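You operate a simulated robot arm through the tools that you are given. There is no shell and no other tool. Be economical: measure what you need, move in short steps, check, and stop when the job is done.

Carry out the task below with a simulated robot arm. There is one attempt and no reset: what you move stays moved.

Task
Fetch the green shackle and set it on the top of the rigging table. Take the orange gauge and put it on top of the black guard. Take the red plug from the top of the testing bench and put it on the cream gasket pack there. Put the blue cap from the top of the testing bench in the silver tray. Put one of the steel pins from the top of the testing bench on top of the white filter box there. Put the 3 mm shim from the top of the testing bench on the shelf under the testing bench and the 4 mm shim on the top of the crimping bench. Open the tray fifteen, take the grey bolt on the top of the testing bench and put it away in the blue cell and shut the fifteen again. Put the torque key marked "20 Nm" from the top of the steel table on the top of the red legged cart and the torque key that says "25 Nm" on the low shelf of the red legged cart. Put one of the cream elements from the top of the steel table on top of the grey cover on the top of the steel table. Do these in any order.

It is judged by the outcome, as a careful person would: the job done as asked, and still so three seconds after it is handed in. It fails if anything else is knocked over, pushed out of place, dropped, spilled or broken. A push-on lid holds only when it is set on centred and level and pressed home; a screw cap is set on level and turned clockwise until tight.

Robot
A 7-joint arm with a two-finger parallel gripper on a trunk, on a base that drives. Base frame: it is fixed to the floor where the robot stands at the start and does not move with it; the origin is under the middle of the robot, x ahead of it, y to its left, z up. Lengths are in m, angles in rad, forces in N, time in s.
With the tool pointing down near the work surface it reaches from about 0.2 to 0.62 m from the robot's upright axis, wherever it stands. Its first joint turns from -2.897 to 2.897 rad. Places, roughly: black guard (38x20x6 cm) [0.3, 3.9, 0.7]; blue cap (5x4x3 cm) [0.4, -7.5, 0.9]; blue cell [7.1, 3.4, 1]; cream element [2, 2.75, 1]; filter box [0.75, -7.25, 1]; gasket pack [0.75, -6.75, 1]; green shackle (9x2x11 cm) [0.5, 0, 0.8]; grey bolt (3x9x3 cm) [1, -6.2, 0.9]; grey cover [2, 4, 0.75]; low shelf of the red legged cart [2.5, 1.6, 0.3]; orange gauge [-1, 0.25, 0.75]; red plug (4x4x5 cm) [0.7, -7.4, 0.9]; shelf under the testing bench [0.8, -6.6, 0.2]; shim [1, -6.25, 1]; silver tray (20x13x5 cm) [0.9, -7.3, 0.9]; steel pin (3x3x7 cm) [1.1, -6.2, 0.9]; top of the crimping bench [0.8, -4.4, 0.9]; top of the red legged cart [2.6, 1.6, 0.9]; top of the rigging table [-1, 0.1, 0.8]; torque key [2.25, 3.25, 1]; tray fifteen [7.1, 3.4, 1]. Payload 1.57 kg.
The TCP is the grasp point between the finger pads, 0.03 m short of the fingertips. In the tool frame z runs along the fingers and y along their closing line. Largest opening 0.08 m; finger width 0.017, thickness 0.012; the body of the gripper, 0.04 by 0.082 m, starts 0.08 m behind the TCP.
Orientation is told as [roll, pitch, yaw] about the base's x, y, z axes, in that order, counted from this pose: with the fingers straight down and closing along the base's y, the tool's x points along the base's -x, its y along +y and its z along -z.

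Tools
- The arm moves only by the tool move_arm. Its argument "rows" is a list of rows, each a list of 7 numbers: the shift along the tool's x, y, z in m, then the turn, a rotation vector about the tool's x, y, z in degrees, then the finger opening in m, from 0 to 0.08. In form: [[x, y, z, rx, ry, rz, claw], ...]. A call has 1 to 8 rows; each row shifts and turns the commanded pose from where the row before left it, along the tool's axes as they then stand. A row lasts 0.2 s, in which the tool goes at most 0.05 m and 0.15 rad; a call with a longer step from one row to the next is refused whole, and so is a gripper value outside its range. A pose out of reach is approached as far as the arm can. The call stops where the force on the tool passes 40 N (or 10 N more than at its start, if that is more) or the arm is blocked; 0.2 s more then pass. Each finger travels about 0.072 m/s and halts on what it meets, pressing with about 27 N; the grip force reading is that of the motor and also rises with nothing between the fingers. The clock runs only during rows and for 0.2 s after the last one: add rows that do not move to give the fingers time. The reply holds the time, the measured pose of the TCP, the force on the tool along the base axes, the opening and the grip force, in the units named above and with some noise, with the torque about the TCP (base axes, N m) and any sound that the robot's microphone picked up, and new pictures: "pictures" is both (left out), scene, wrist or none.
- Cameras (640 x 400 px; columns grow to the right, rows downward): "scene" is now at [0.1816, 0.0536, 1.3195]; the picture's right is [1.00, -0.07, 0.00], its down [-0.07, -0.93, -0.36] and it looks along [0.03, 0.36, -0.93] (base axes); focal length 214 px, centre (320, 200). "wrist" rides on the gripper at [0.072, -0.007, -0.122] in the tool frame; the picture's right is [0.09, 1.00, 0.00], its down [-0.84, 0.08, -0.54] and it looks along [-0.54, 0.05, 0.84] (tool axes); focal length 238 px, centre (320, 200). There is no depth. A picture from a camera that has moved, and an enlarged one, comes with that camera's place and axes in the base frame and with its lens. The place of the scene camera against the robot may be out by one fixed shift of up to 0.012 m in any direction.
- raise_lower(by): slides the trunk up (or, below 0, down) by that many m; the arm and the scene camera ride with it, the base frame stays. It gives what a move gives, with no picture.
- steer(legs): drives the robot by 1 to 6 legs, each [ahead, left, turn to the left] in m, m and rad, along the robot's own axes; the way and the turn of a leg run together, so that a leg with both is an arc; at most 1.5 m and 3.142 rad a leg. The arm and the cameras ride along, it lands a little off, and it stops where it bumps. It gives what a move gives, and a new picture of the scene camera.
- pan_tilt(pan, tilt): turns the head with the scene camera to pan (to the left, within 1.501 rad either way) and tilt (down, from -0.506 to 1.204), counted from straight ahead of the robot. It gives what a move gives, and a new picture of the scene camera.
- close_up(camera, box): a new picture of the part [left, top, right, bottom] of that camera's present view, enlarged. The clock stands still meanwhile.
- sign_off(): hands the job in; it is judged then, once.

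Go step by step. Nothing tells you exact positions but the pictures and the camera data: compare them with the known pose of the tool, close in by small moves and look again before you grip or let go. The budget is 567 turns and 360 pictures, counting those below and the enlarged ones. Unless the task says otherwise, let go and move clear before handing in, and close with one line.

The tools are called after "Call:" as a command line: name --pt "numbers of a row" for each row, then --argument value for the rest, lists and objects as JSON in quotes. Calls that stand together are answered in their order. move_arm: Moves the arm, as the interface text tells. Its arguments: {"type":"object","properties":{"rows":{"type":"array"},"pictures":{"type":"string","enum":["both","scene","wrist","none"]}},"required":["rows"]} The other tools are called the same way: raise_lower (by) slides the trunk up or down; steer (legs) drives the base; pan_tilt (pan, tilt) turns the head that bears the scene camera; close_up (camera, box) takes an enlarged picture of a part of a camera's view; sign_off () hands the job in.

At the start:

```text
time: 0.0
tool_pos: [-0.3576, 0.2374, 1.1381]
ee_rot: [0.0, 0.0, 0.001]
force: [-1.0, 0.2, -0.1]
moment: [0.0, -0.03, 0.02]
opening: 0.08
finger_force: 0.1
trunk travel left (down, up): [-0.575, 0.415]
robot x, y, heading: [0.0026, 0.0014, 0.005]
head pan, tilt: [1.499, 1.201]
```

scene: 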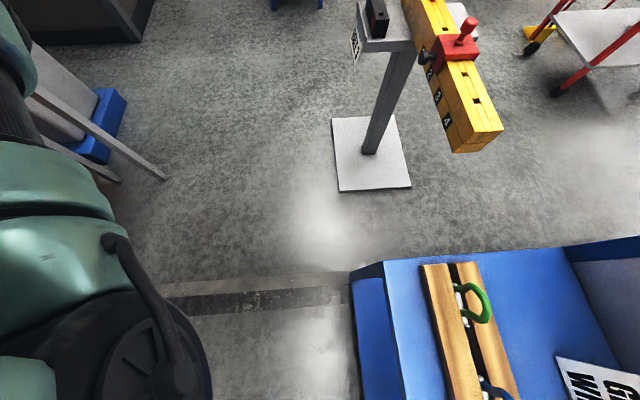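
wrist: 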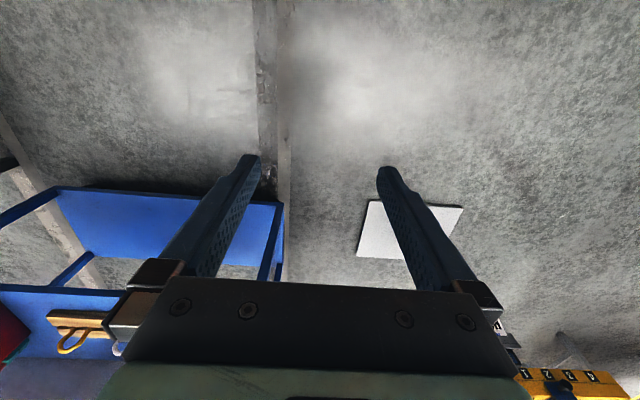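

The robot stands at the origin with a blue bench ahead, holding wooden rails and a green shackle. I'll look straight ahead first.

Call:
pan_tilt --pan 0 --tilt 0.9

Call:
pan_tilt --pan 1.4 --tilt 0.4

```text
time: 1.6
tool_pos: [-0.3578, 0.2362, 1.1377]
ee_rot: [-0.001, -0.001, -0.001]
force: [0.2, -0.6, -0.4]
moment: [0.03, 0.02, 0.01]
opening: 0.0799
finger_force: 0.0
trunk travel left (down, up): [-0.575, 0.415]
robot x, y, heading: [0.0009, 0.0014, 0.003]
head pan, tilt: [0.0, 0.901]
camera scene: at [0.2531, -0.0021, 1.3393], right [0.0, -1.0, 0.0], down [-0.78, 0.0, -0.62], along [0.62, 0.0, -0.78], focal length 214 px, centre (320, 200)
```

scene: 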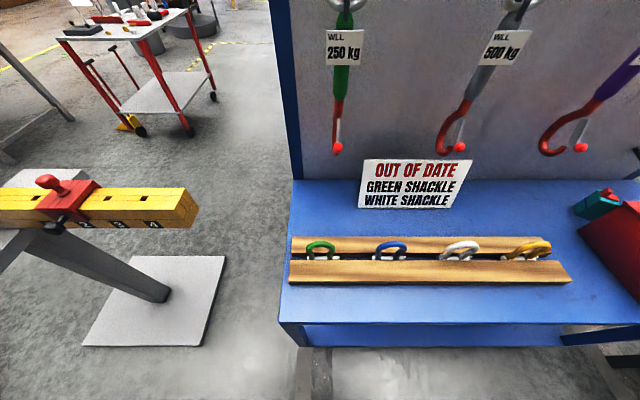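

```text
time: 3.1
tool_pos: [-0.3597, 0.2362, 1.1387]
ee_rot: [0.0, -0.001, -0.001]
force: [-0.5, 0.1, 0.8]
moment: [-0.03, 0.01, 0.03]
opening: 0.0798
finger_force: 0.0
trunk travel left (down, up): [-0.575, 0.415]
robot x, y, heading: [-0.0005, 0.0012, 0.006]
head pan, tilt: [1.4, 0.4]
camera scene: at [0.1934, 0.0891, 1.3823], right [0.99, -0.17, 0.0], down [-0.07, -0.38, -0.92], along [0.16, 0.91, -0.39], focal length 214 px, centre (320, 200)
```

scene: 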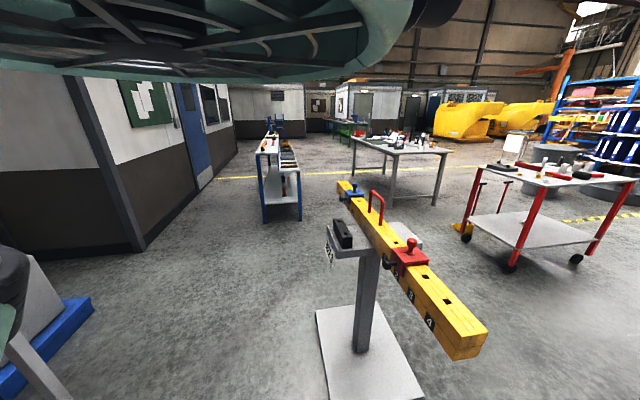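

Call:
pan_tilt --pan 0 --tilt 1.1

Call:
close_up --camera "scene" --box '[260, 120, 460, 245]'

Call:
pan_tilt --pan 1.5 --tilt 0.9

```text
time: 4.7
tool_pos: [-0.359, 0.2368, 1.1374]
ee_rot: [0.001, 0.0, 0.0]
force: [0.6, 0.9, -0.2]
moment: [-0.03, 0.0, 0.02]
opening: 0.0798
finger_force: 0.1
trunk travel left (down, up): [-0.575, 0.415]
robot x, y, heading: [-0.0007, 0.0015, -0.001]
head pan, tilt: [0.0, 1.1]
camera scene: at [0.2408, -0.0021, 1.3255], right [0.0, -1.0, 0.0], down [-0.89, 0.0, -0.45], along [0.45, 0.0, -0.89], focal length 214 px, centre (320, 200)
```

scene: 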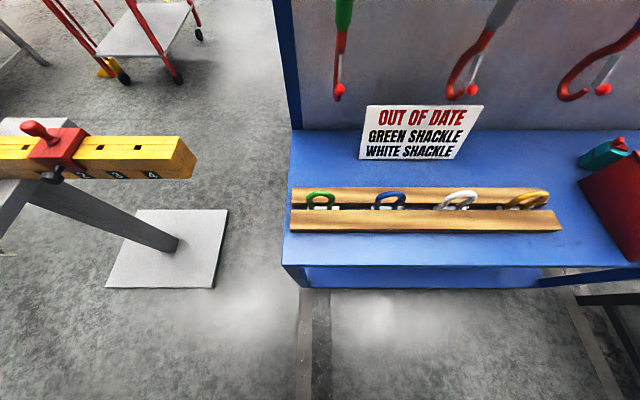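

```text
3.20 times, centred on (360, 182) of scene
camera zoom: at [0.2408, -0.0021, 1.3255], right [0.0, -1.0, 0.0], down [-0.89, 0.0, -0.45], along [0.45, 0.0, -0.89], focal length 686 px, centre (192, 256)
```

zoom: 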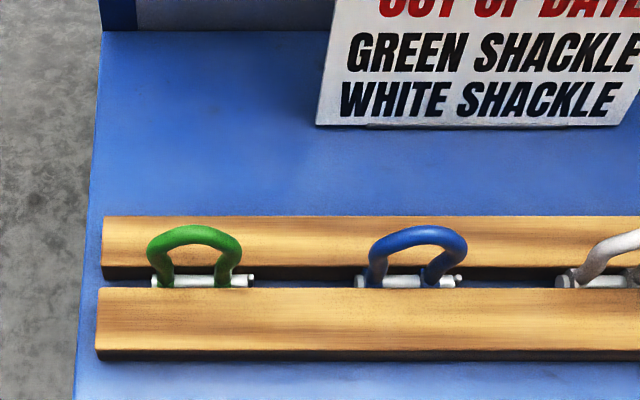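

```text
time: 6.3
tool_pos: [-0.3584, 0.2362, 1.1366]
ee_rot: [0.002, 0.001, -0.001]
force: [-0.3, -0.2, -0.2]
moment: [-0.01, -0.02, 0.03]
opening: 0.0799
finger_force: 0.1
trunk travel left (down, up): [-0.575, 0.415]
robot x, y, heading: [0.0009, -0.0012, 0.003]
head pan, tilt: [1.499, 0.901]
camera scene: at [0.1831, 0.0731, 1.3393], right [1.0, -0.07, 0.0], down [-0.06, -0.78, -0.62], along [0.04, 0.62, -0.78], focal length 214 px, centre (320, 200)
```

scene: 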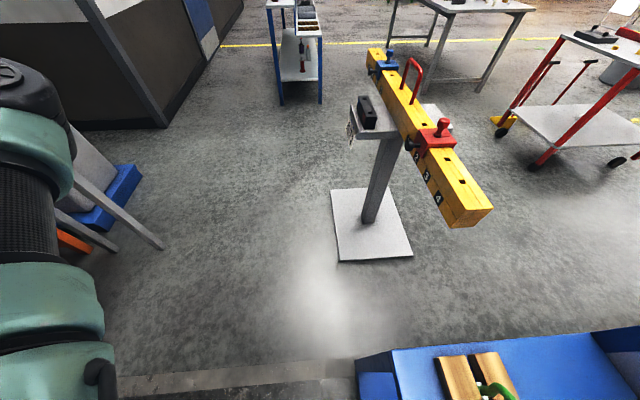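

Call:
move_arm --pt "-0.0268 0.0362 0 0 0 3.75 0.08" --pt "-0.0281 0.035 0 0 0 3.75 0.08" --pt "-0.0295 0.034 0 0 0 3.75 0.08" --pt "-0.0308 0.0328 0 0 0 3.75 0.08" --pt "-0.0321 0.0315 0 0 0 3.75 0.08" --pt "-0.0333 0.0302 0 0 0 3.75 0.08" --pt "-0.0345 0.0289 0 0 0 3.75 0.08" --pt "-0.0356 0.0275 0 0 0 3.75 0.08" --pictures "scene"

```text
time: 8.1
tool_pos: [-0.0658, 0.411, 1.1355]
ee_rot: [0.001, 0.001, -0.529]
force: [0.2, -0.1, 0.2]
moment: [0.0, 0.03, -0.01]
opening: 0.0803
finger_force: 0.0
out of reach, approached as far as the arm can: row 6, 7, 8
trunk travel left (down, up): [-0.575, 0.415]
robot x, y, heading: [0.0025, 0.0005, -0.003]
head pan, tilt: [1.499, 0.901]
camera scene: at [0.1838, 0.073, 1.3392], right [1.0, -0.07, 0.0], down [-0.06, -0.78, -0.62], along [0.04, 0.62, -0.78], focal length 214 px, centre (320, 200)
```

scene: 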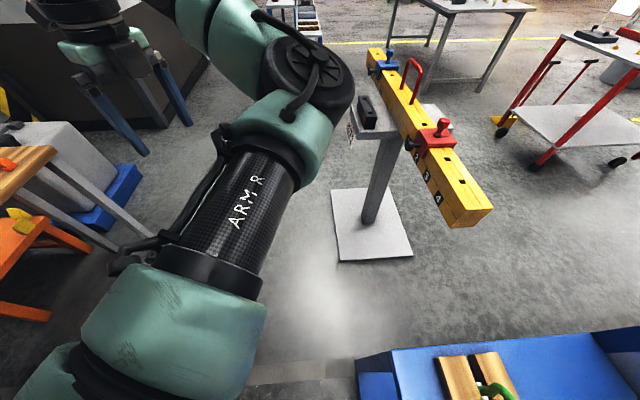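

Call:
move_arm --pt "-0.04 0.02 0 0 0 3.75 0.08" --pt "-0.041 0.019 0 0 0 3.75 0.08" --pt "-0.04 0.018 0 0 0 3.75 0.08" --pt "-0.04 0.017 0 0 0 3.75 0.08" --pt "-0.038 0.018 0 0 0 3.75 0.08" --pt "-0.038 0.017 0 0 0 3.75 0.08" --pt "-0.038 0.015 0 0 0 3.75 0.08" --pt "-0.039 0.0135 0 0 0 3.75 0.08" --pictures "none"

Call:
pan_tilt --pan 0 --tilt 1.2

```text
time: 9.9
tool_pos: [0.2173, 0.2819, 1.1332]
ee_rot: [0.001, 0.001, -1.05]
force: [0.1, 0.2, -0.5]
moment: [0.0, 0.02, -0.03]
opening: 0.0799
finger_force: 0.1
out of reach, approached as far as the arm can: row 4, 5, 6, 7, 8
trunk travel left (down, up): [-0.575, 0.415]
robot x, y, heading: [0.0012, -0.0003, -0.001]
head pan, tilt: [1.499, 0.901]
```

```text
time: 11.5
tool_pos: [0.2163, 0.2834, 1.1332]
ee_rot: [0.001, -0.001, -1.05]
force: [-1.0, -0.1, 0.4]
moment: [-0.04, -0.01, -0.02]
opening: 0.0799
finger_force: 0.0
trunk travel left (down, up): [-0.575, 0.415]
robot x, y, heading: [-0.0026, 0.002, -0.002]
head pan, tilt: [0.0, 1.201]
camera scene: at [0.2335, -0.0022, 1.3195], right [0.0, -1.0, 0.0], down [-0.93, 0.0, -0.36], along [0.36, 0.0, -0.93], focal length 214 px, centre (320, 200)
```

scene: 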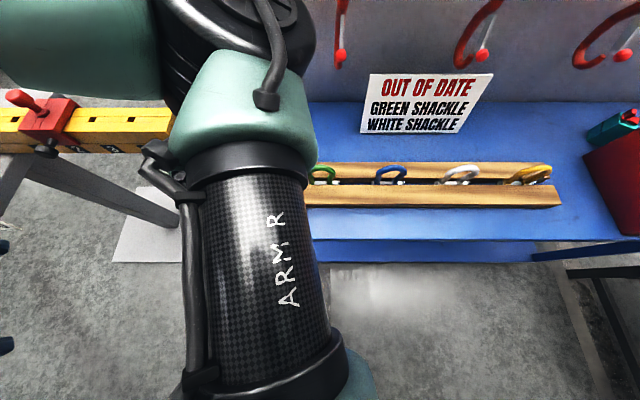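

Call:
move_arm --pt "-0.0369 -0.002 0.017 0 0 3.75 0.08" --pt "-0.0369 0.0004 0.017 0 0 3.75 0.08" --pt "-0.0368 0.0028 0.017 0 0 3.75 0.08" --pt "-0.0365 0.0052 0.017 0 0 3.75 0.08" --pt "-0.0361 0.0076 0.017 0 0 3.75 0.08" --pt "-0.0355 0.0099 0.017 0 0 3.75 0.08" --pt "-0.0348 0.0123 0.017 0 0 3.75 0.08" --pt "-0.0339 0.0146 0.017 0 0 3.75 0.08"

```text
time: 13.3
tool_pos: [0.2686, 0.0736, 1.0355]
ee_rot: [-0.002, -0.003, -1.561]
force: [-0.7, 0.1, -0.5]
moment: [0.0, 0.02, 0.0]
opening: 0.0801
finger_force: 0.0
out of reach, approached as far as the arm can: row 3, 4, 5, 6, 7, 8
trunk travel left (down, up): [-0.575, 0.415]
robot x, y, heading: [-0.0001, -0.0005, -0.003]
head pan, tilt: [0.0, 1.201]
camera scene: at [0.2333, -0.0024, 1.3195], right [0.0, -1.0, 0.0], down [-0.93, 0.0, -0.36], along [0.36, 0.0, -0.93], focal length 214 px, centre (320, 200)
camera wrist: at [0.2596, 0.1464, 1.1576], right [0.99, 0.1, 0.0], down [0.09, -0.83, 0.54], along [0.05, -0.54, -0.84], focal length 238 px, centre (320, 200)
```

scene: 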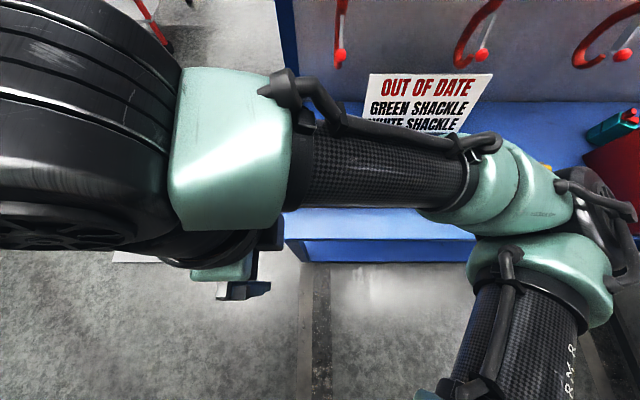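
wrist: 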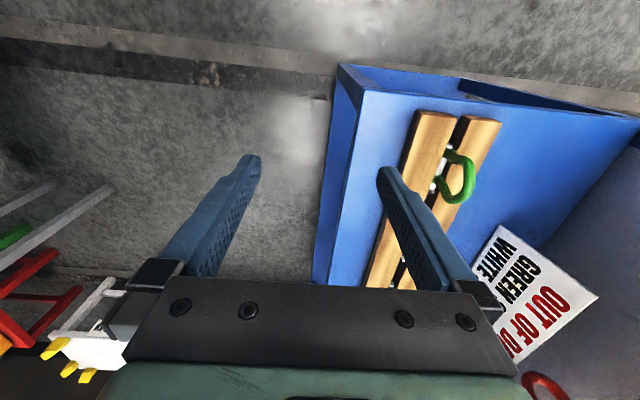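

Call:
move_arm --pt "0 0 0 0 0 8.4 0.08" --pt "0 0 0 0 0 8.4 0.08" --pt "0 0 0 0 0 8.4 0.08" --pt "0 0 0 0 0 8.4 0.08" --pt "0 0 0 0 0 8.4 0.08" --pt "0 0 0 0 0 8.4 0.08" --pt "0 0 0 0 0 8.4 0.08" --pt "0 0 0 0 0 8.4 0.08" --pictures "scene"

```text
time: 15.1
tool_pos: [0.2685, 0.0755, 1.0353]
ee_rot: [-0.001, -0.003, -2.747]
force: [0.7, -0.3, 0.5]
moment: [0.02, -0.01, -0.02]
opening: 0.08
finger_force: 0.0
trunk travel left (down, up): [-0.575, 0.415]
robot x, y, heading: [-0.0003, -0.0003, 0.003]
head pan, tilt: [0.0, 1.201]
camera scene: at [0.2335, -0.0022, 1.3195], right [0.0, -1.0, 0.0], down [-0.93, 0.0, -0.36], along [0.36, 0.0, -0.93], focal length 214 px, centre (320, 200)
```

scene: 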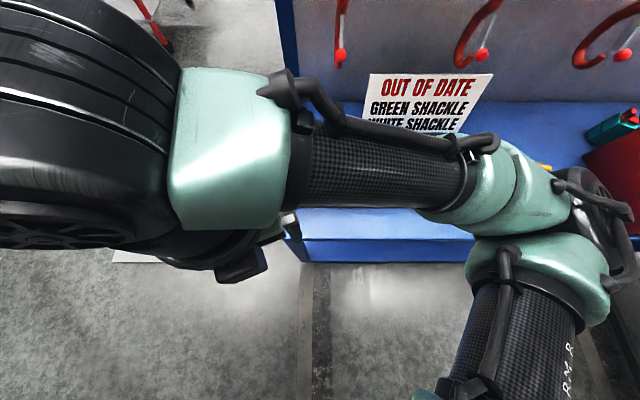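

Call:
move_arm --pt "0.0277 0.0115 0.01 0 0 4 0.08" --pt "0.0285 0.0095 0.01 0 0 4 0.08" --pt "0.029 0.0075 0.01 0 0 4 0.08" --pt "0.0295 0.0055 0.01 0 0 4 0.08" --pictures "scene"

```text
time: 16.1
tool_pos: [0.3874, 0.0754, 0.9935]
ee_rot: [0.0, 0.001, -3.024]
force: [0.1, 0.2, -0.2]
moment: [-0.02, -0.04, 0.01]
opening: 0.08
finger_force: 0.0
trunk travel left (down, up): [-0.575, 0.415]
robot x, y, heading: [-0.0001, 0.0001, -0.0]
head pan, tilt: [0.0, 1.201]
camera scene: at [0.2338, -0.0021, 1.3194], right [0.0, -1.0, 0.0], down [-0.93, 0.0, -0.36], along [0.36, 0.0, -0.93], focal length 214 px, centre (320, 200)
```

scene: 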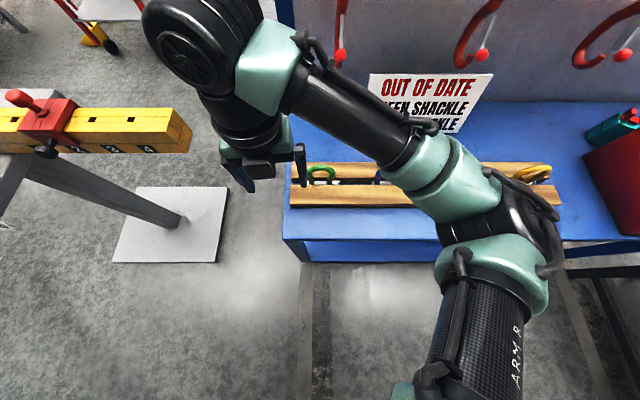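

Call:
move_arm --pt "0.0076 0.0104 -0.003 0 0 8.4 0.08" --pt "0.0091 0.0092 -0.003 0 0 8.4 0.08" --pt "0.0103 0.0078 -0.003 0 0 8.4 0.08" --pt "0.0113 0.0062 -0.003 0 0 8.4 0.08" --pt "0.0121 0.0045 -0.003 0 0 8.4 0.08" --pt "0.0126 0.0026 -0.003 0 0 8.4 0.08" --pt "0.0129 0.0008 -0.003 0 0 8.4 0.08" --pt "0.0129 -0.0011 -0.003 0 0 8.4 0.08" --pictures "none"

Call:
move_arm --pt "0 0 0 0 0 8 0.08" --pt "0 0 0 0 0 8 0.08" --pt "0 0 0 0 0 8 0.08" --pt "0 0 0 0 0 5.5 0.08"

```text
time: 17.9
tool_pos: [0.4585, -0.001, 1.0196]
ee_rot: [0.0, 0.0, 2.084]
force: [0.8, 0.3, 0.3]
moment: [-0.02, 0.02, 0.01]
opening: 0.08
finger_force: 0.1
trunk travel left (down, up): [-0.575, 0.415]
robot x, y, heading: [0.001, -0.0005, -0.0]
head pan, tilt: [0.0, 1.201]
```

```text
time: 18.9
tool_pos: [0.4579, 0.0, 1.0189]
ee_rot: [0.0, 0.001, 1.571]
force: [-0.2, 0.3, 0.7]
moment: [-0.02, 0.01, -0.02]
opening: 0.0802
finger_force: 0.0
trunk travel left (down, up): [-0.575, 0.415]
robot x, y, heading: [-0.0017, 0.003, -0.004]
head pan, tilt: [0.0, 1.201]
camera scene: at [0.2335, -0.0022, 1.3195], right [0.0, -1.0, 0.0], down [-0.93, 0.0, -0.36], along [0.36, 0.0, -0.93], focal length 214 px, centre (320, 200)
camera wrist: at [0.4637, -0.0721, 1.1415], right [-1.0, -0.09, 0.0], down [-0.08, 0.84, 0.54], along [-0.05, 0.54, -0.84], focal length 238 px, centre (320, 200)
```

scene: 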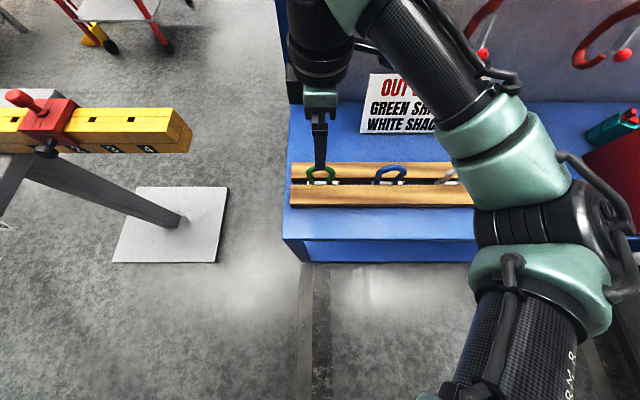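
wrist: 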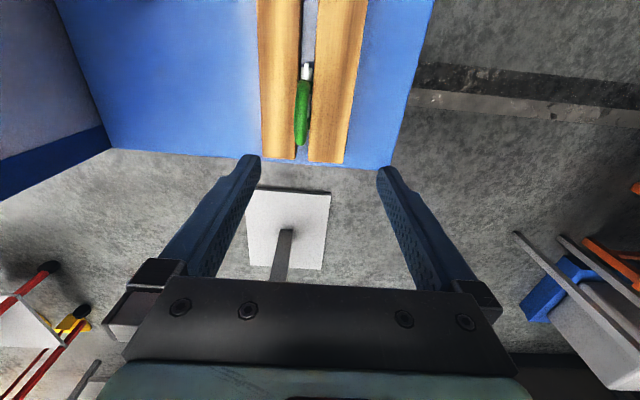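

Call:
move_arm --pt "0 -0.008 0.02 0 0 0 0.08" --pt "0 -0.009 0.02 0 0 0 0.08" --pt "0 0 0.03 0 0 0 0.08"

```text
time: 19.7
tool_pos: [0.4755, 0.0, 0.9486]
ee_rot: [0.001, 0.0, 1.572]
force: [-0.3, 0.0, 0.3]
moment: [0.0, -0.01, 0.0]
opening: 0.0801
finger_force: 0.1
trunk travel left (down, up): [-0.575, 0.415]
robot x, y, heading: [-0.001, 0.0013, -0.003]
head pan, tilt: [0.0, 1.201]
camera scene: at [0.2336, -0.0022, 1.3195], right [0.0, -1.0, 0.0], down [-0.93, 0.0, -0.36], along [0.36, 0.0, -0.93], focal length 214 px, centre (320, 200)
camera wrist: at [0.4807, -0.072, 1.0715], right [-1.0, -0.09, 0.0], down [-0.08, 0.84, 0.54], along [-0.05, 0.54, -0.84], focal length 238 px, centre (320, 200)
```

scene: 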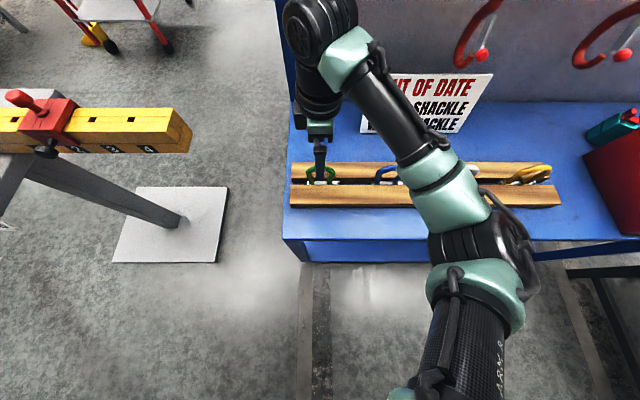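
wrist: 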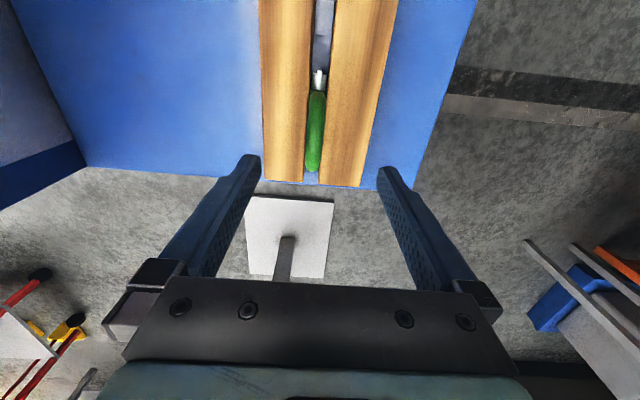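

Call:
move_arm --pt "0 -0.002 0.02 0 0 0 0.08" --pt "0 0 0.02 0 0 0 0.06" --pt "0 0 0.012 0 0 0 0.05" --pictures "wrist"

```text
time: 20.5
tool_pos: [0.4761, 0.0004, 0.8978]
ee_rot: [0.0, 0.001, 1.573]
force: [0.0, 0.4, 0.5]
moment: [-0.02, 0.03, 0.0]
opening: 0.05
finger_force: 0.1
trunk travel left (down, up): [-0.575, 0.415]
robot x, y, heading: [0.0009, 0.0018, -0.007]
head pan, tilt: [0.0, 1.201]
camera wrist: at [0.4823, -0.0716, 1.0198], right [-1.0, -0.09, 0.0], down [-0.08, 0.84, 0.54], along [-0.05, 0.54, -0.84], focal length 238 px, centre (320, 200)
```

wrist: 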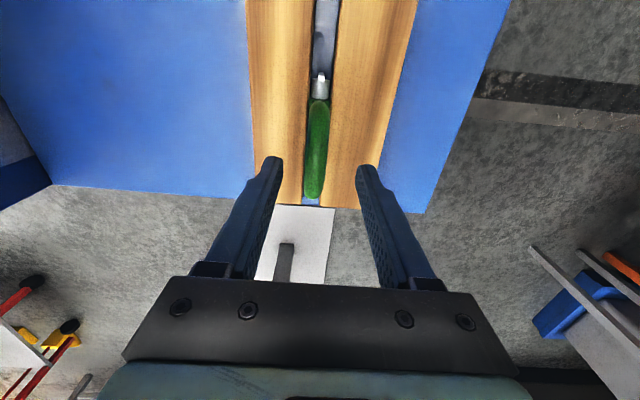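

Call:
move_arm --pt "0.004 0 0.006 0 0 0 0.04" --pt "0 0 0 0 0 0 0.02" --pt "0 0 0 0 0 0 0.0" --pt "0 0 0 0 0 0 0.0" --pt "0 0 0 0 0 0 0.0" --pictures "wrist"

```text
time: 21.7
tool_pos: [0.4763, -0.0032, 0.8917]
ee_rot: [-0.001, -0.001, 1.571]
force: [0.5, 0.2, -0.7]
moment: [0.06, 0.0, 0.02]
opening: 0.0146
finger_force: 27.1
trunk travel left (down, up): [-0.575, 0.415]
robot x, y, heading: [-0.0014, 0.0003, -0.0]
head pan, tilt: [0.0, 1.201]
camera wrist: at [0.4822, -0.0755, 1.0137], right [-1.0, -0.09, 0.0], down [-0.08, 0.84, 0.54], along [-0.05, 0.54, -0.84], focal length 238 px, centre (320, 200)
```

wrist: 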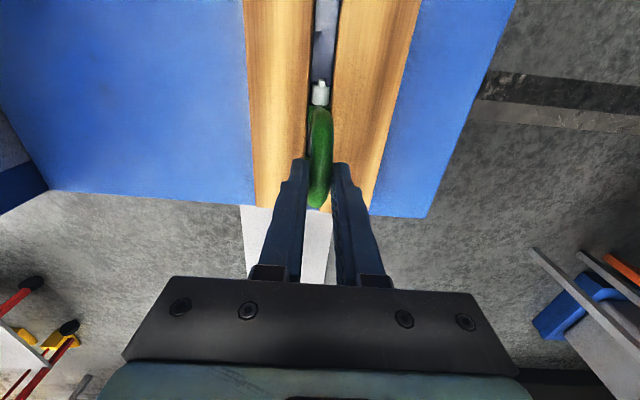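

Gripped at 15 mm width. Lift it straight up.

Call:
move_arm --pt "0 0 -0.02 0 0 0 0.0" --pt "0 0 -0.03 0 0 0 0.0" --pt "0 0 -0.04 0 0 0 0.0" --pt "0 0 -0.04 0 0 0 0.0"

```text
time: 22.7
tool_pos: [0.4762, -0.0049, 1.0225]
ee_rot: [0.001, -0.001, 1.572]
force: [-0.2, 1.1, -2.7]
moment: [0.02, 0.0, 0.0]
opening: 0.0143
finger_force: 26.5
trunk travel left (down, up): [-0.575, 0.415]
robot x, y, heading: [0.0005, -0.0016, -0.005]
head pan, tilt: [0.0, 1.201]
camera scene: at [0.2335, -0.0022, 1.3194], right [0.0, -1.0, 0.0], down [-0.93, 0.0, -0.36], along [0.36, 0.0, -0.93], focal length 214 px, centre (320, 200)
camera wrist: at [0.4825, -0.0763, 1.1439], right [-1.0, -0.09, 0.0], down [-0.08, 0.84, 0.54], along [-0.05, 0.54, -0.84], focal length 238 px, centre (320, 200)
```

scene: 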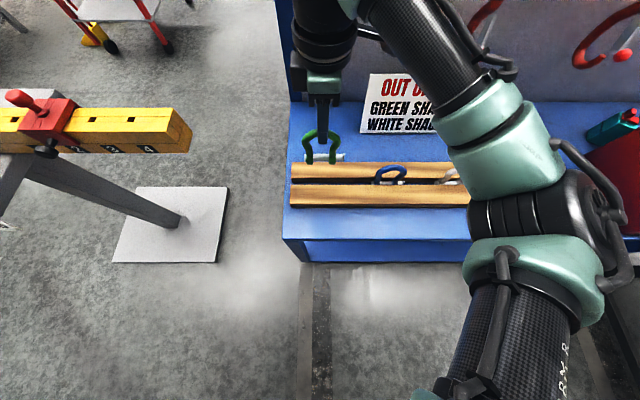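
wrist: 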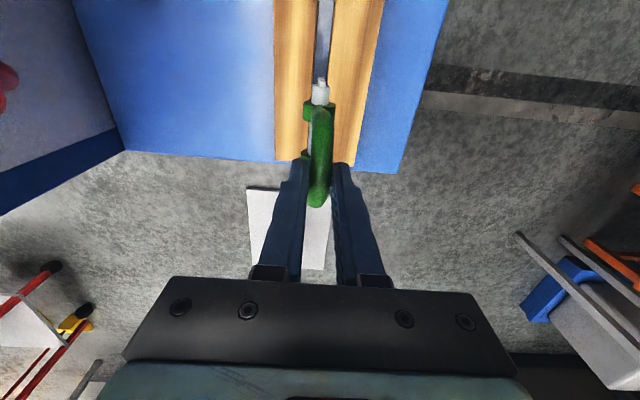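

Call:
move_arm --pt "0 0.03 -0.01 0 0 0 0.0" --pt "0 0.03 -0.01 0 0 0 0.0" --pt "0 0.03 -0.01 0 0 0 0.0" --pictures "none"

Call:
raise_lower --by 0.12

Call:
pan_tilt --pan 0 --tilt 0.9

Call:
steer --legs '[[-0.1, 0, 0], [0, 0, -1.57]]'

```text
time: 23.5
tool_pos: [0.3856, -0.0028, 1.0499]
ee_rot: [0.0, -0.001, 1.574]
force: [-0.2, 0.0, -3.6]
moment: [-0.02, 0.03, 0.0]
opening: 0.0145
finger_force: 27.0
trunk travel left (down, up): [-0.575, 0.415]
robot x, y, heading: [0.0022, 0.0006, 0.004]
head pan, tilt: [0.0, 1.201]
```

```text
time: 25.0
tool_pos: [0.3867, -0.0017, 1.1707]
ee_rot: [0.001, 0.0, 1.571]
force: [0.2, -0.3, -3.5]
moment: [0.0, 0.03, -0.01]
opening: 0.0147
finger_force: 26.8
trunk travel left (down, up): [-0.695, 0.295]
robot x, y, heading: [0.0013, -0.0011, -0.002]
head pan, tilt: [0.0, 1.201]
```

```text
time: 25.8
tool_pos: [0.3854, -0.0014, 1.1708]
ee_rot: [0.001, 0.001, 1.573]
force: [-0.1, 0.6, -3.9]
moment: [0.0, 0.05, -0.02]
opening: 0.0146
finger_force: 26.7
trunk travel left (down, up): [-0.695, 0.295]
robot x, y, heading: [0.001, 0.0007, -0.009]
head pan, tilt: [0.0, 0.901]
camera scene: at [0.2533, -0.0022, 1.4592], right [0.0, -1.0, 0.0], down [-0.78, 0.0, -0.62], along [0.62, 0.0, -0.78], focal length 214 px, centre (320, 200)
```

scene: 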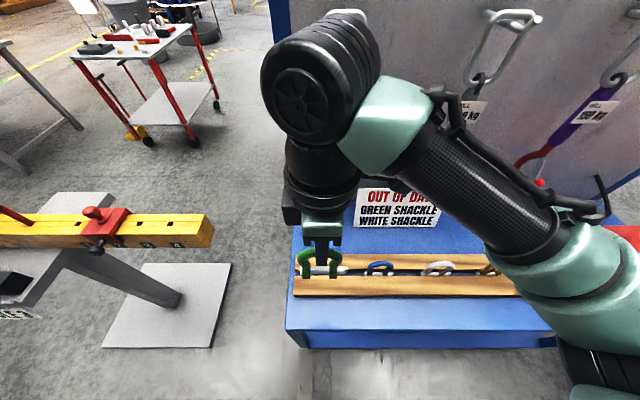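

```text
time: 30.8
tool_pos: [-0.1104, -0.386, 1.1707]
ee_rot: [0.001, 0.0, -0.021]
force: [0.1, -0.6, -2.8]
moment: [0.03, 0.02, 0.01]
opening: 0.0144
finger_force: 27.4
trunk travel left (down, up): [-0.695, 0.295]
robot x, y, heading: [-0.1002, 0.0032, -1.598]
head pan, tilt: [0.0, 0.901]
camera scene: at [-0.0983, -0.2478, 1.4592], right [-1.0, 0.02, 0.0], down [0.02, 0.78, -0.62], along [-0.01, -0.62, -0.78], focal length 214 px, centre (320, 200)
```

scene: 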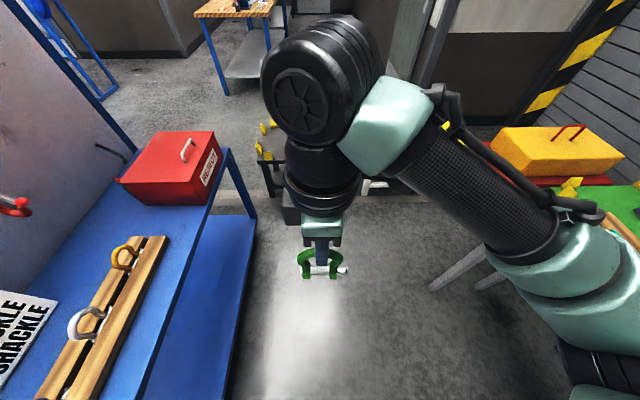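

Call:
pan_tilt --pan -1.2 --tilt 0.7

```text
time: 32.2
tool_pos: [-0.1107, -0.3851, 1.1693]
ee_rot: [-0.001, -0.002, -0.023]
force: [-0.3, 0.3, -4.5]
moment: [0.0, -0.03, -0.03]
opening: 0.0143
finger_force: 26.8
trunk travel left (down, up): [-0.695, 0.295]
robot x, y, heading: [-0.1012, -0.0015, -1.591]
head pan, tilt: [-1.201, 0.7]
camera scene: at [-0.1764, -0.2012, 1.4754], right [-0.34, 0.94, 0.0], down [0.61, 0.22, -0.76], along [-0.72, -0.26, -0.64], focal length 214 px, centre (320, 200)
```

scene: 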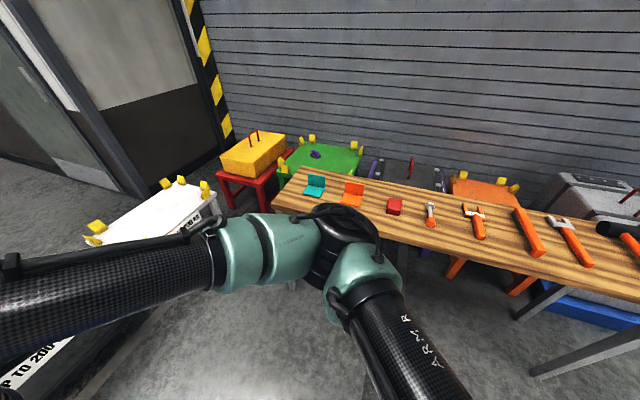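

Call:
close_up --camera "scene" --box '[270, 150, 640, 290]'

```text
1.73 times, centred on (455, 220) of scene
camera zoom: at [-0.1764, -0.2012, 1.4754], right [-0.34, 0.94, 0.0], down [0.61, 0.22, -0.76], along [-0.72, -0.26, -0.64], focal length 371 px, centre (86, 165)
```

zoom: 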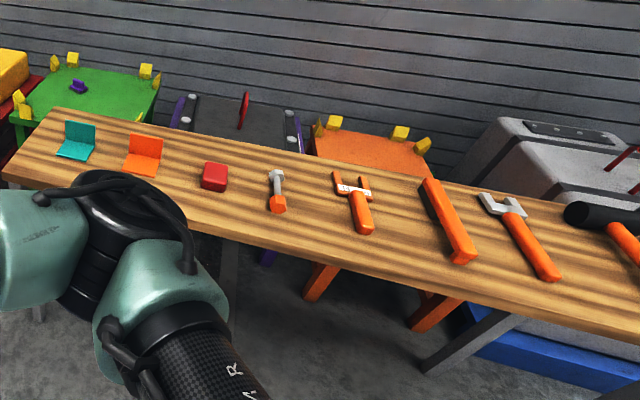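

Call:
close_up --camera "scene" --box '[410, 190, 500, 246]'

Call:
close_up --camera "scene" --box '[290, 165, 410, 240]'

```text
7.11 times, centred on (455, 218) of scene
camera zoom: at [-0.1764, -0.2012, 1.4754], right [-0.34, 0.94, 0.0], down [0.61, 0.22, -0.76], along [-0.72, -0.26, -0.64], focal length 1525 px, centre (-640, 72)
```

zoom: 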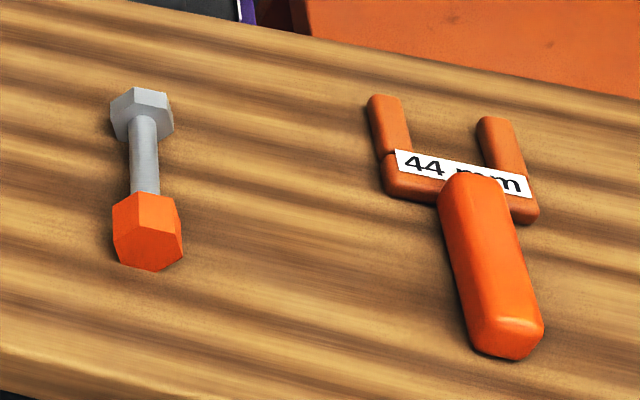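

```text
5.33 times, centred on (350, 202) of scene
camera zoom: at [-0.1764, -0.2012, 1.4754], right [-0.34, 0.94, 0.0], down [0.61, 0.22, -0.76], along [-0.72, -0.26, -0.64], focal length 1144 px, centre (160, 187)
```

zoom: 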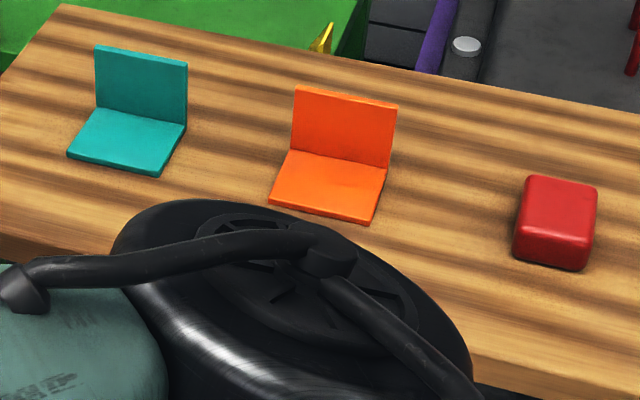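

Call:
pan_tilt --pan 0 --tilt 0.9

Call:
close_up --camera "scene" --box '[280, 235, 368, 290]'

Call:
close_up --camera "wrist" --box '[280, 60, 376, 230]'

```text
time: 33.6
tool_pos: [-0.1114, -0.3858, 1.1708]
ee_rot: [0.0, 0.002, -0.022]
force: [0.5, -0.7, -3.4]
moment: [0.01, -0.01, -0.02]
opening: 0.0144
finger_force: 27.0
trunk travel left (down, up): [-0.695, 0.295]
robot x, y, heading: [-0.1022, -0.0009, -1.597]
head pan, tilt: [0.0, 0.901]
camera scene: at [-0.0984, -0.2478, 1.4592], right [-1.0, 0.02, 0.0], down [0.02, 0.78, -0.62], along [-0.02, -0.62, -0.78], focal length 214 px, centre (320, 200)
```

scene: 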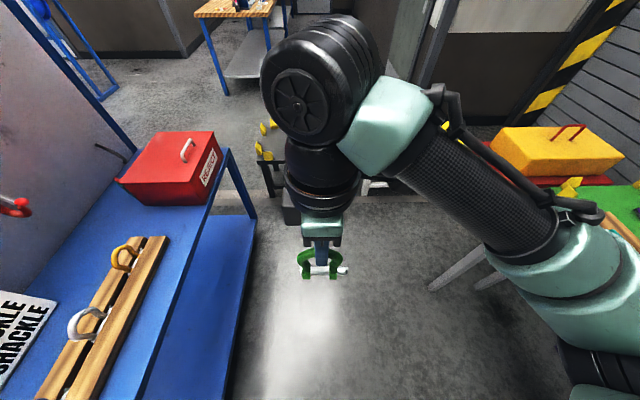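

```text
7.27 times, centred on (324, 262) of scene
camera zoom: at [-0.0984, -0.2478, 1.4592], right [-1.0, 0.02, 0.0], down [0.02, 0.78, -0.62], along [-0.02, -0.62, -0.78], focal length 1560 px, centre (291, -254)
```

zoom: 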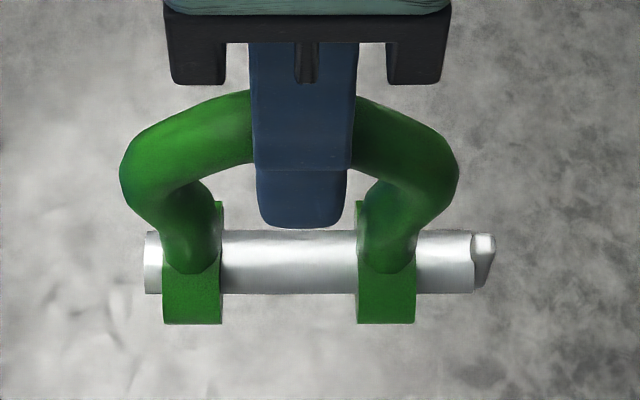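

```text
2.35 times, centred on (328, 145) of wrist
camera zoom: at [-0.1847, -0.3903, 1.2929], right [-0.07, 1.0, 0.0], down [0.84, 0.06, 0.54], along [0.54, 0.04, -0.84], focal length 561 px, centre (301, 329)
```

zoom: 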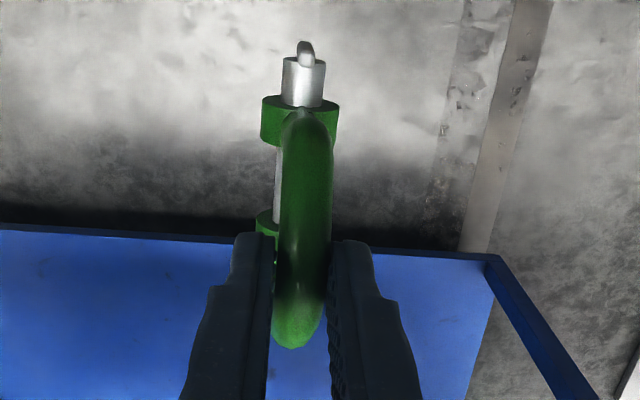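

Call:
steer --legs '[[0, 0, -1.545]]'

```text
time: 37.7
tool_pos: [-0.4857, 0.0008, 1.1721]
ee_rot: [0.0, 0.0, -1.565]
force: [0.0, -0.4, -3.6]
moment: [-0.04, -0.04, 0.0]
opening: 0.0145
finger_force: 26.8
trunk travel left (down, up): [-0.695, 0.295]
robot x, y, heading: [-0.1036, 0.0022, -3.139]
head pan, tilt: [0.0, 0.901]
camera scene: at [-0.3381, -0.0029, 1.4592], right [0.0, 1.0, 0.0], down [0.78, 0.0, -0.62], along [-0.62, 0.0, -0.78], focal length 214 px, centre (320, 200)
```

scene: 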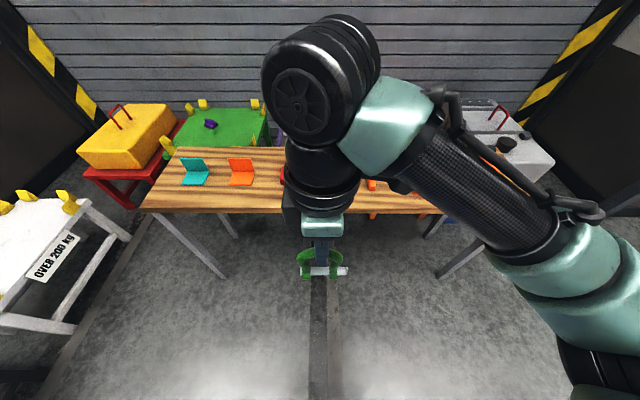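

Call:
steer --legs '[[0.37, 0, 0]]'

```text
time: 40.1
tool_pos: [-0.8482, 0.0012, 1.1704]
ee_rot: [0.001, 0.0, -1.568]
force: [0.0, 0.2, -3.3]
moment: [-0.01, -0.04, -0.01]
opening: 0.0143
finger_force: 27.0
trunk travel left (down, up): [-0.695, 0.295]
robot x, y, heading: [-0.4626, 0.0022, -3.139]
head pan, tilt: [0.0, 0.901]
camera scene: at [-0.7004, -0.0033, 1.4592], right [0.0, 1.0, 0.0], down [0.78, 0.0, -0.62], along [-0.62, 0.0, -0.78], focal length 214 px, centre (320, 200)
```

scene: 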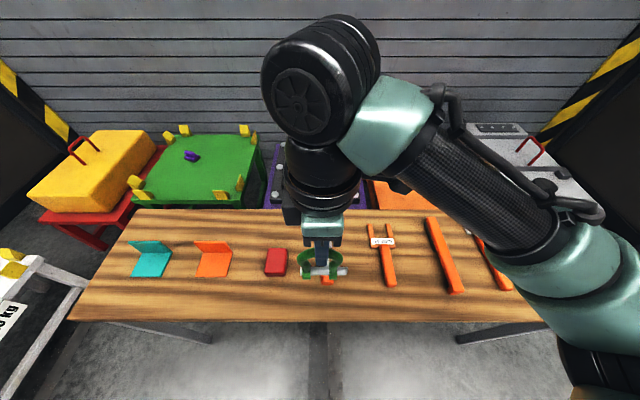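

Call:
move_arm --pt "-0.041 -0.005 0 0 0 0 0.0" --pt "-0.041 -0.005 0 0 0 0 0.0" --pt "-0.041 -0.005 0 0 0 0 0.0" --pt "-0.041 -0.005 0 0 0 0 0.0" --pt "-0.041 -0.005 0.01 0 0 0 0.0" --pt "-0.041 -0.006 0.02 0 0 0 0.0" --pt "0 0 0.04 0 0 0 0.0" --pt "0 0 0.04 0 0 0 0.0"

```text
time: 41.9
tool_pos: [-0.8752, -0.243, 1.0569]
ee_rot: [-0.001, 0.003, -1.567]
force: [0.8, -0.8, -3.4]
moment: [0.04, -0.01, -0.01]
opening: 0.0144
finger_force: 27.2
trunk travel left (down, up): [-0.695, 0.295]
robot x, y, heading: [-0.4619, -0.0012, -3.136]
head pan, tilt: [0.0, 0.901]
camera scene: at [-0.7002, -0.0041, 1.4593], right [0.0, 1.0, 0.0], down [0.78, 0.0, -0.62], along [-0.62, 0.0, -0.78], focal length 214 px, centre (320, 200)
camera wrist: at [-0.8834, -0.1709, 1.1799], right [1.0, 0.1, 0.0], down [0.08, -0.84, 0.54], along [0.05, -0.54, -0.84], focal length 238 px, centre (320, 200)
```

scene: 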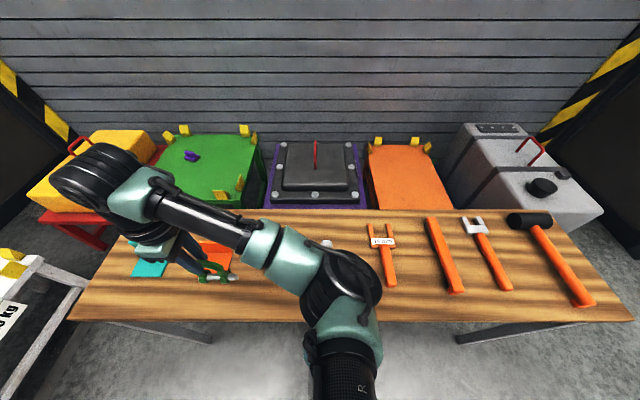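
wrist: 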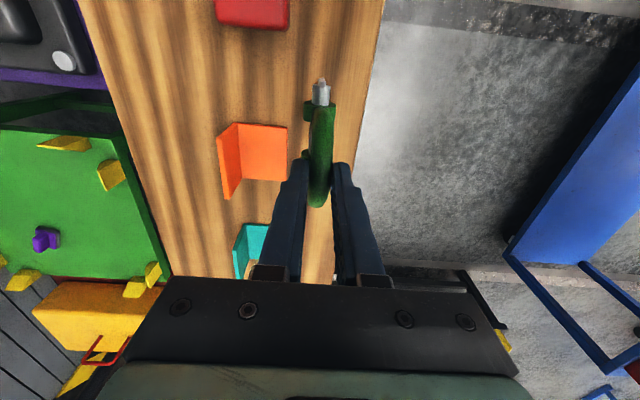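

Call:
move_arm --pt "0 0 0.045 0 0 0 0.0" --pt "0 0 0.045 0 0 0 0.0" --pt "0 0 0.03 0 0 0 0.0"

```text
time: 42.7
tool_pos: [-0.8779, -0.2441, 0.9406]
ee_rot: [-0.003, 0.0, -1.565]
force: [0.1, 0.7, 5.8]
moment: [0.53, -0.06, 0.0]
opening: 0.0145
finger_force: 27.0
trunk travel left (down, up): [-0.695, 0.295]
robot x, y, heading: [-0.4637, 0.0011, -3.14]
head pan, tilt: [0.0, 0.901]
camera scene: at [-0.6991, -0.0029, 1.4597], right [0.0, 1.0, 0.0], down [0.78, 0.0, -0.62], along [-0.62, 0.0, -0.78], focal length 214 px, centre (320, 200)
camera wrist: at [-0.8857, -0.1717, 1.0633], right [1.0, 0.09, 0.0], down [0.08, -0.84, 0.54], along [0.05, -0.54, -0.84], focal length 238 px, centre (320, 200)
```

scene: 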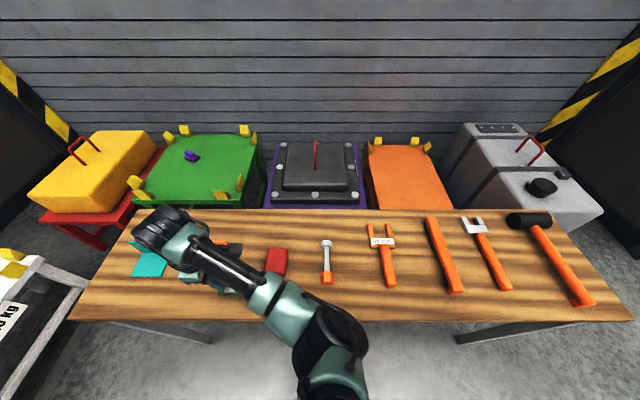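
wrist: 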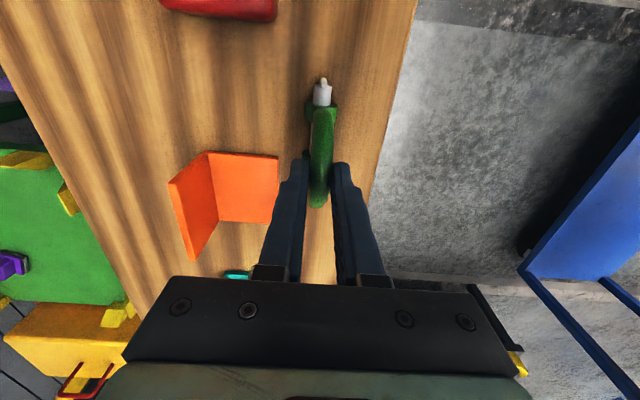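

Call:
move_arm --pt "0 0 0.002 0 0 0 0.0" --pt "0 0 0 0 0 0 0.0" --pictures "none"

Call:
close_up --camera "wrist" --box '[260, 60, 400, 230]'

```text
time: 43.3
tool_pos: [-0.8773, -0.2432, 0.9395]
ee_rot: [-0.004, -0.002, -1.568]
force: [-1.3, 0.9, 25.0]
moment: [0.06, 0.04, -0.01]
opening: 0.0149
finger_force: 27.5
trunk travel left (down, up): [-0.695, 0.295]
robot x, y, heading: [-0.4626, 0.0005, -3.14]
head pan, tilt: [0.0, 0.901]
```

```text
2.35 times, centred on (330, 145) of wrist
camera zoom: at [-0.8852, -0.1713, 1.0627], right [1.0, 0.09, -0.01], down [0.08, -0.83, 0.54], along [0.05, -0.54, -0.84], focal length 561 px, centre (296, 329)
```

zoom: 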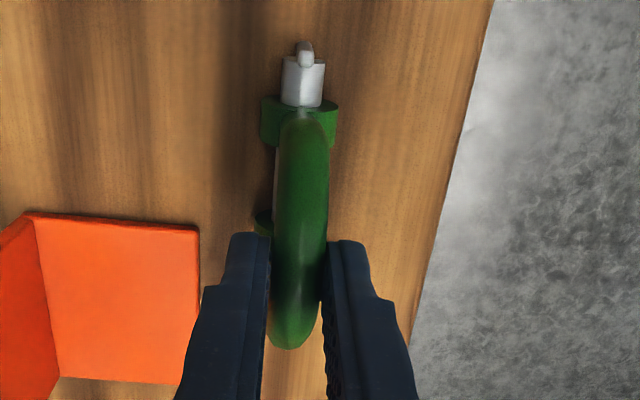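

Call:
move_arm --pt "0 0 -0.001 0 0 0 0.0" --pt "0 0 0 0 0 0 0.02" --pt "0 0 0 0 0 0 0.03" --pt "0 0 0 0 0 0 0.04" --pt "0 0 -0.02 0 0 0 0.04" --pt "0 0 -0.04 0 0 0 0.04" --pt "0 0 -0.04 0 0 0 0.04"

```text
time: 44.9
tool_pos: [-0.8785, -0.2461, 1.0418]
ee_rot: [0.002, 0.0, -1.566]
force: [0.7, 0.2, 0.3]
moment: [-0.01, 0.01, 0.01]
opening: 0.0399
finger_force: 0.0
trunk travel left (down, up): [-0.695, 0.295]
robot x, y, heading: [-0.4621, 0.0006, -3.141]
head pan, tilt: [0.0, 0.901]
camera scene: at [-0.6998, -0.0029, 1.4592], right [0.0, 1.0, 0.0], down [0.78, 0.0, -0.62], along [-0.62, 0.0, -0.78], focal length 214 px, centre (320, 200)
camera wrist: at [-0.8863, -0.1734, 1.1642], right [1.0, 0.1, 0.0], down [0.08, -0.84, 0.54], along [0.05, -0.54, -0.84], focal length 238 px, centre (320, 200)
```

scene: 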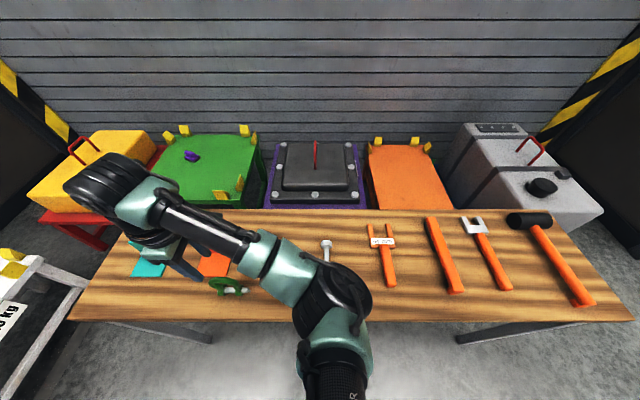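
wrist: 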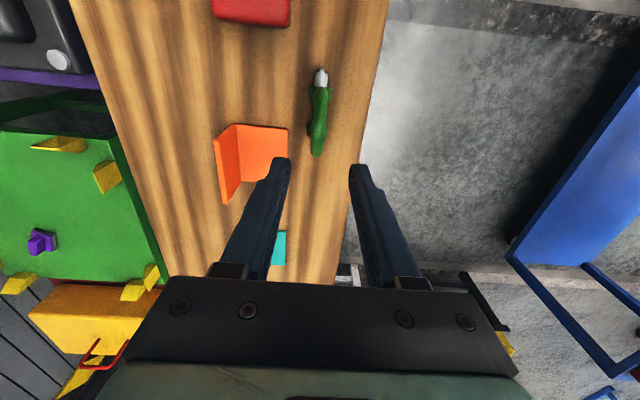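

Call:
move_arm --pt "0.0405 -0.0056 -0.01 0 0 -8.2 0.06" --pt "0.0409 0.0002 -0.01 0 0 -8.2 0.08" --pt "0.0404 0.006 -0.01 0 0 -8.2 0.08" --pt "0.0392 0.0118 0 0 0 -8.2 0.08" --pt "0.0371 0.0172 0 0 0 -8.2 0.08" --pt "0.0343 0.0223 0 0 0 -8.2 0.08" --pt "0.0307 0.027 0 0 0 -8.2 0.08" --pt "0.0266 0.0311 0 0 0 -8.2 0.08" --pictures "none"

Call:
move_arm --pt "0.0219 0.0346 0.01 0 0 -8.2 0.08" --pt "0.0167 0.0373 0.01 0 0 -8.2 0.08" --pt "0.0112 0.0393 0.01 0 0 -8.2 0.08" --pt "0 0 0.02 0 0 0 0.08"

```text
time: 46.7
tool_pos: [-0.9241, 0.0804, 1.0712]
ee_rot: [0.0, 0.0, -0.42]
force: [0.8, 1.0, -0.1]
moment: [0.0, -0.02, -0.02]
opening: 0.0801
finger_force: 0.0
trunk travel left (down, up): [-0.695, 0.295]
robot x, y, heading: [-0.4621, 0.0001, -3.143]
head pan, tilt: [0.0, 0.901]
```

```text
time: 47.7
tool_pos: [-0.9393, 0.2018, 1.0181]
ee_rot: [0.003, 0.001, 0.008]
force: [0.9, 0.4, 0.4]
moment: [0.05, -0.01, 0.01]
opening: 0.0804
finger_force: 0.2
trunk travel left (down, up): [-0.695, 0.295]
robot x, y, heading: [-0.4606, 0.0018, -3.139]
head pan, tilt: [0.0, 0.901]
camera scene: at [-0.7001, -0.0038, 1.4593], right [0.0, 1.0, 0.0], down [0.78, 0.0, -0.62], along [-0.62, 0.0, -0.78], focal length 214 px, centre (320, 200)
camera wrist: at [-1.0122, 0.1953, 1.1414], right [-0.1, 0.99, 0.0], down [0.84, 0.08, 0.54], along [0.54, 0.05, -0.84], focal length 238 px, centre (320, 200)
```

scene: 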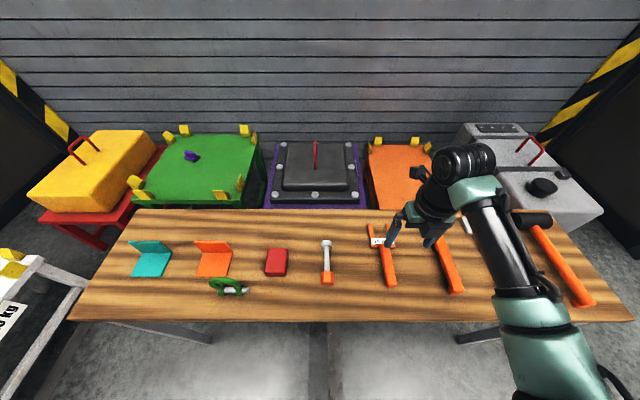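
wrist: 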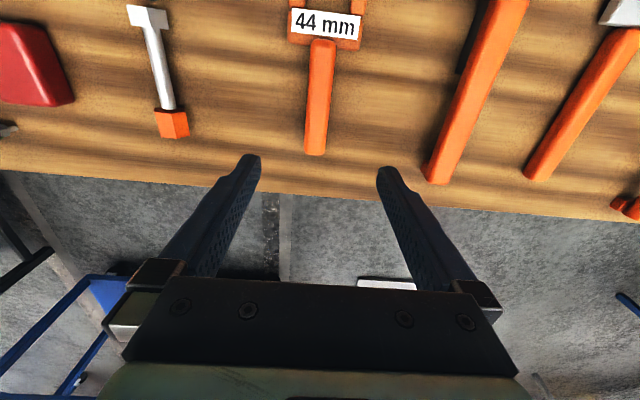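

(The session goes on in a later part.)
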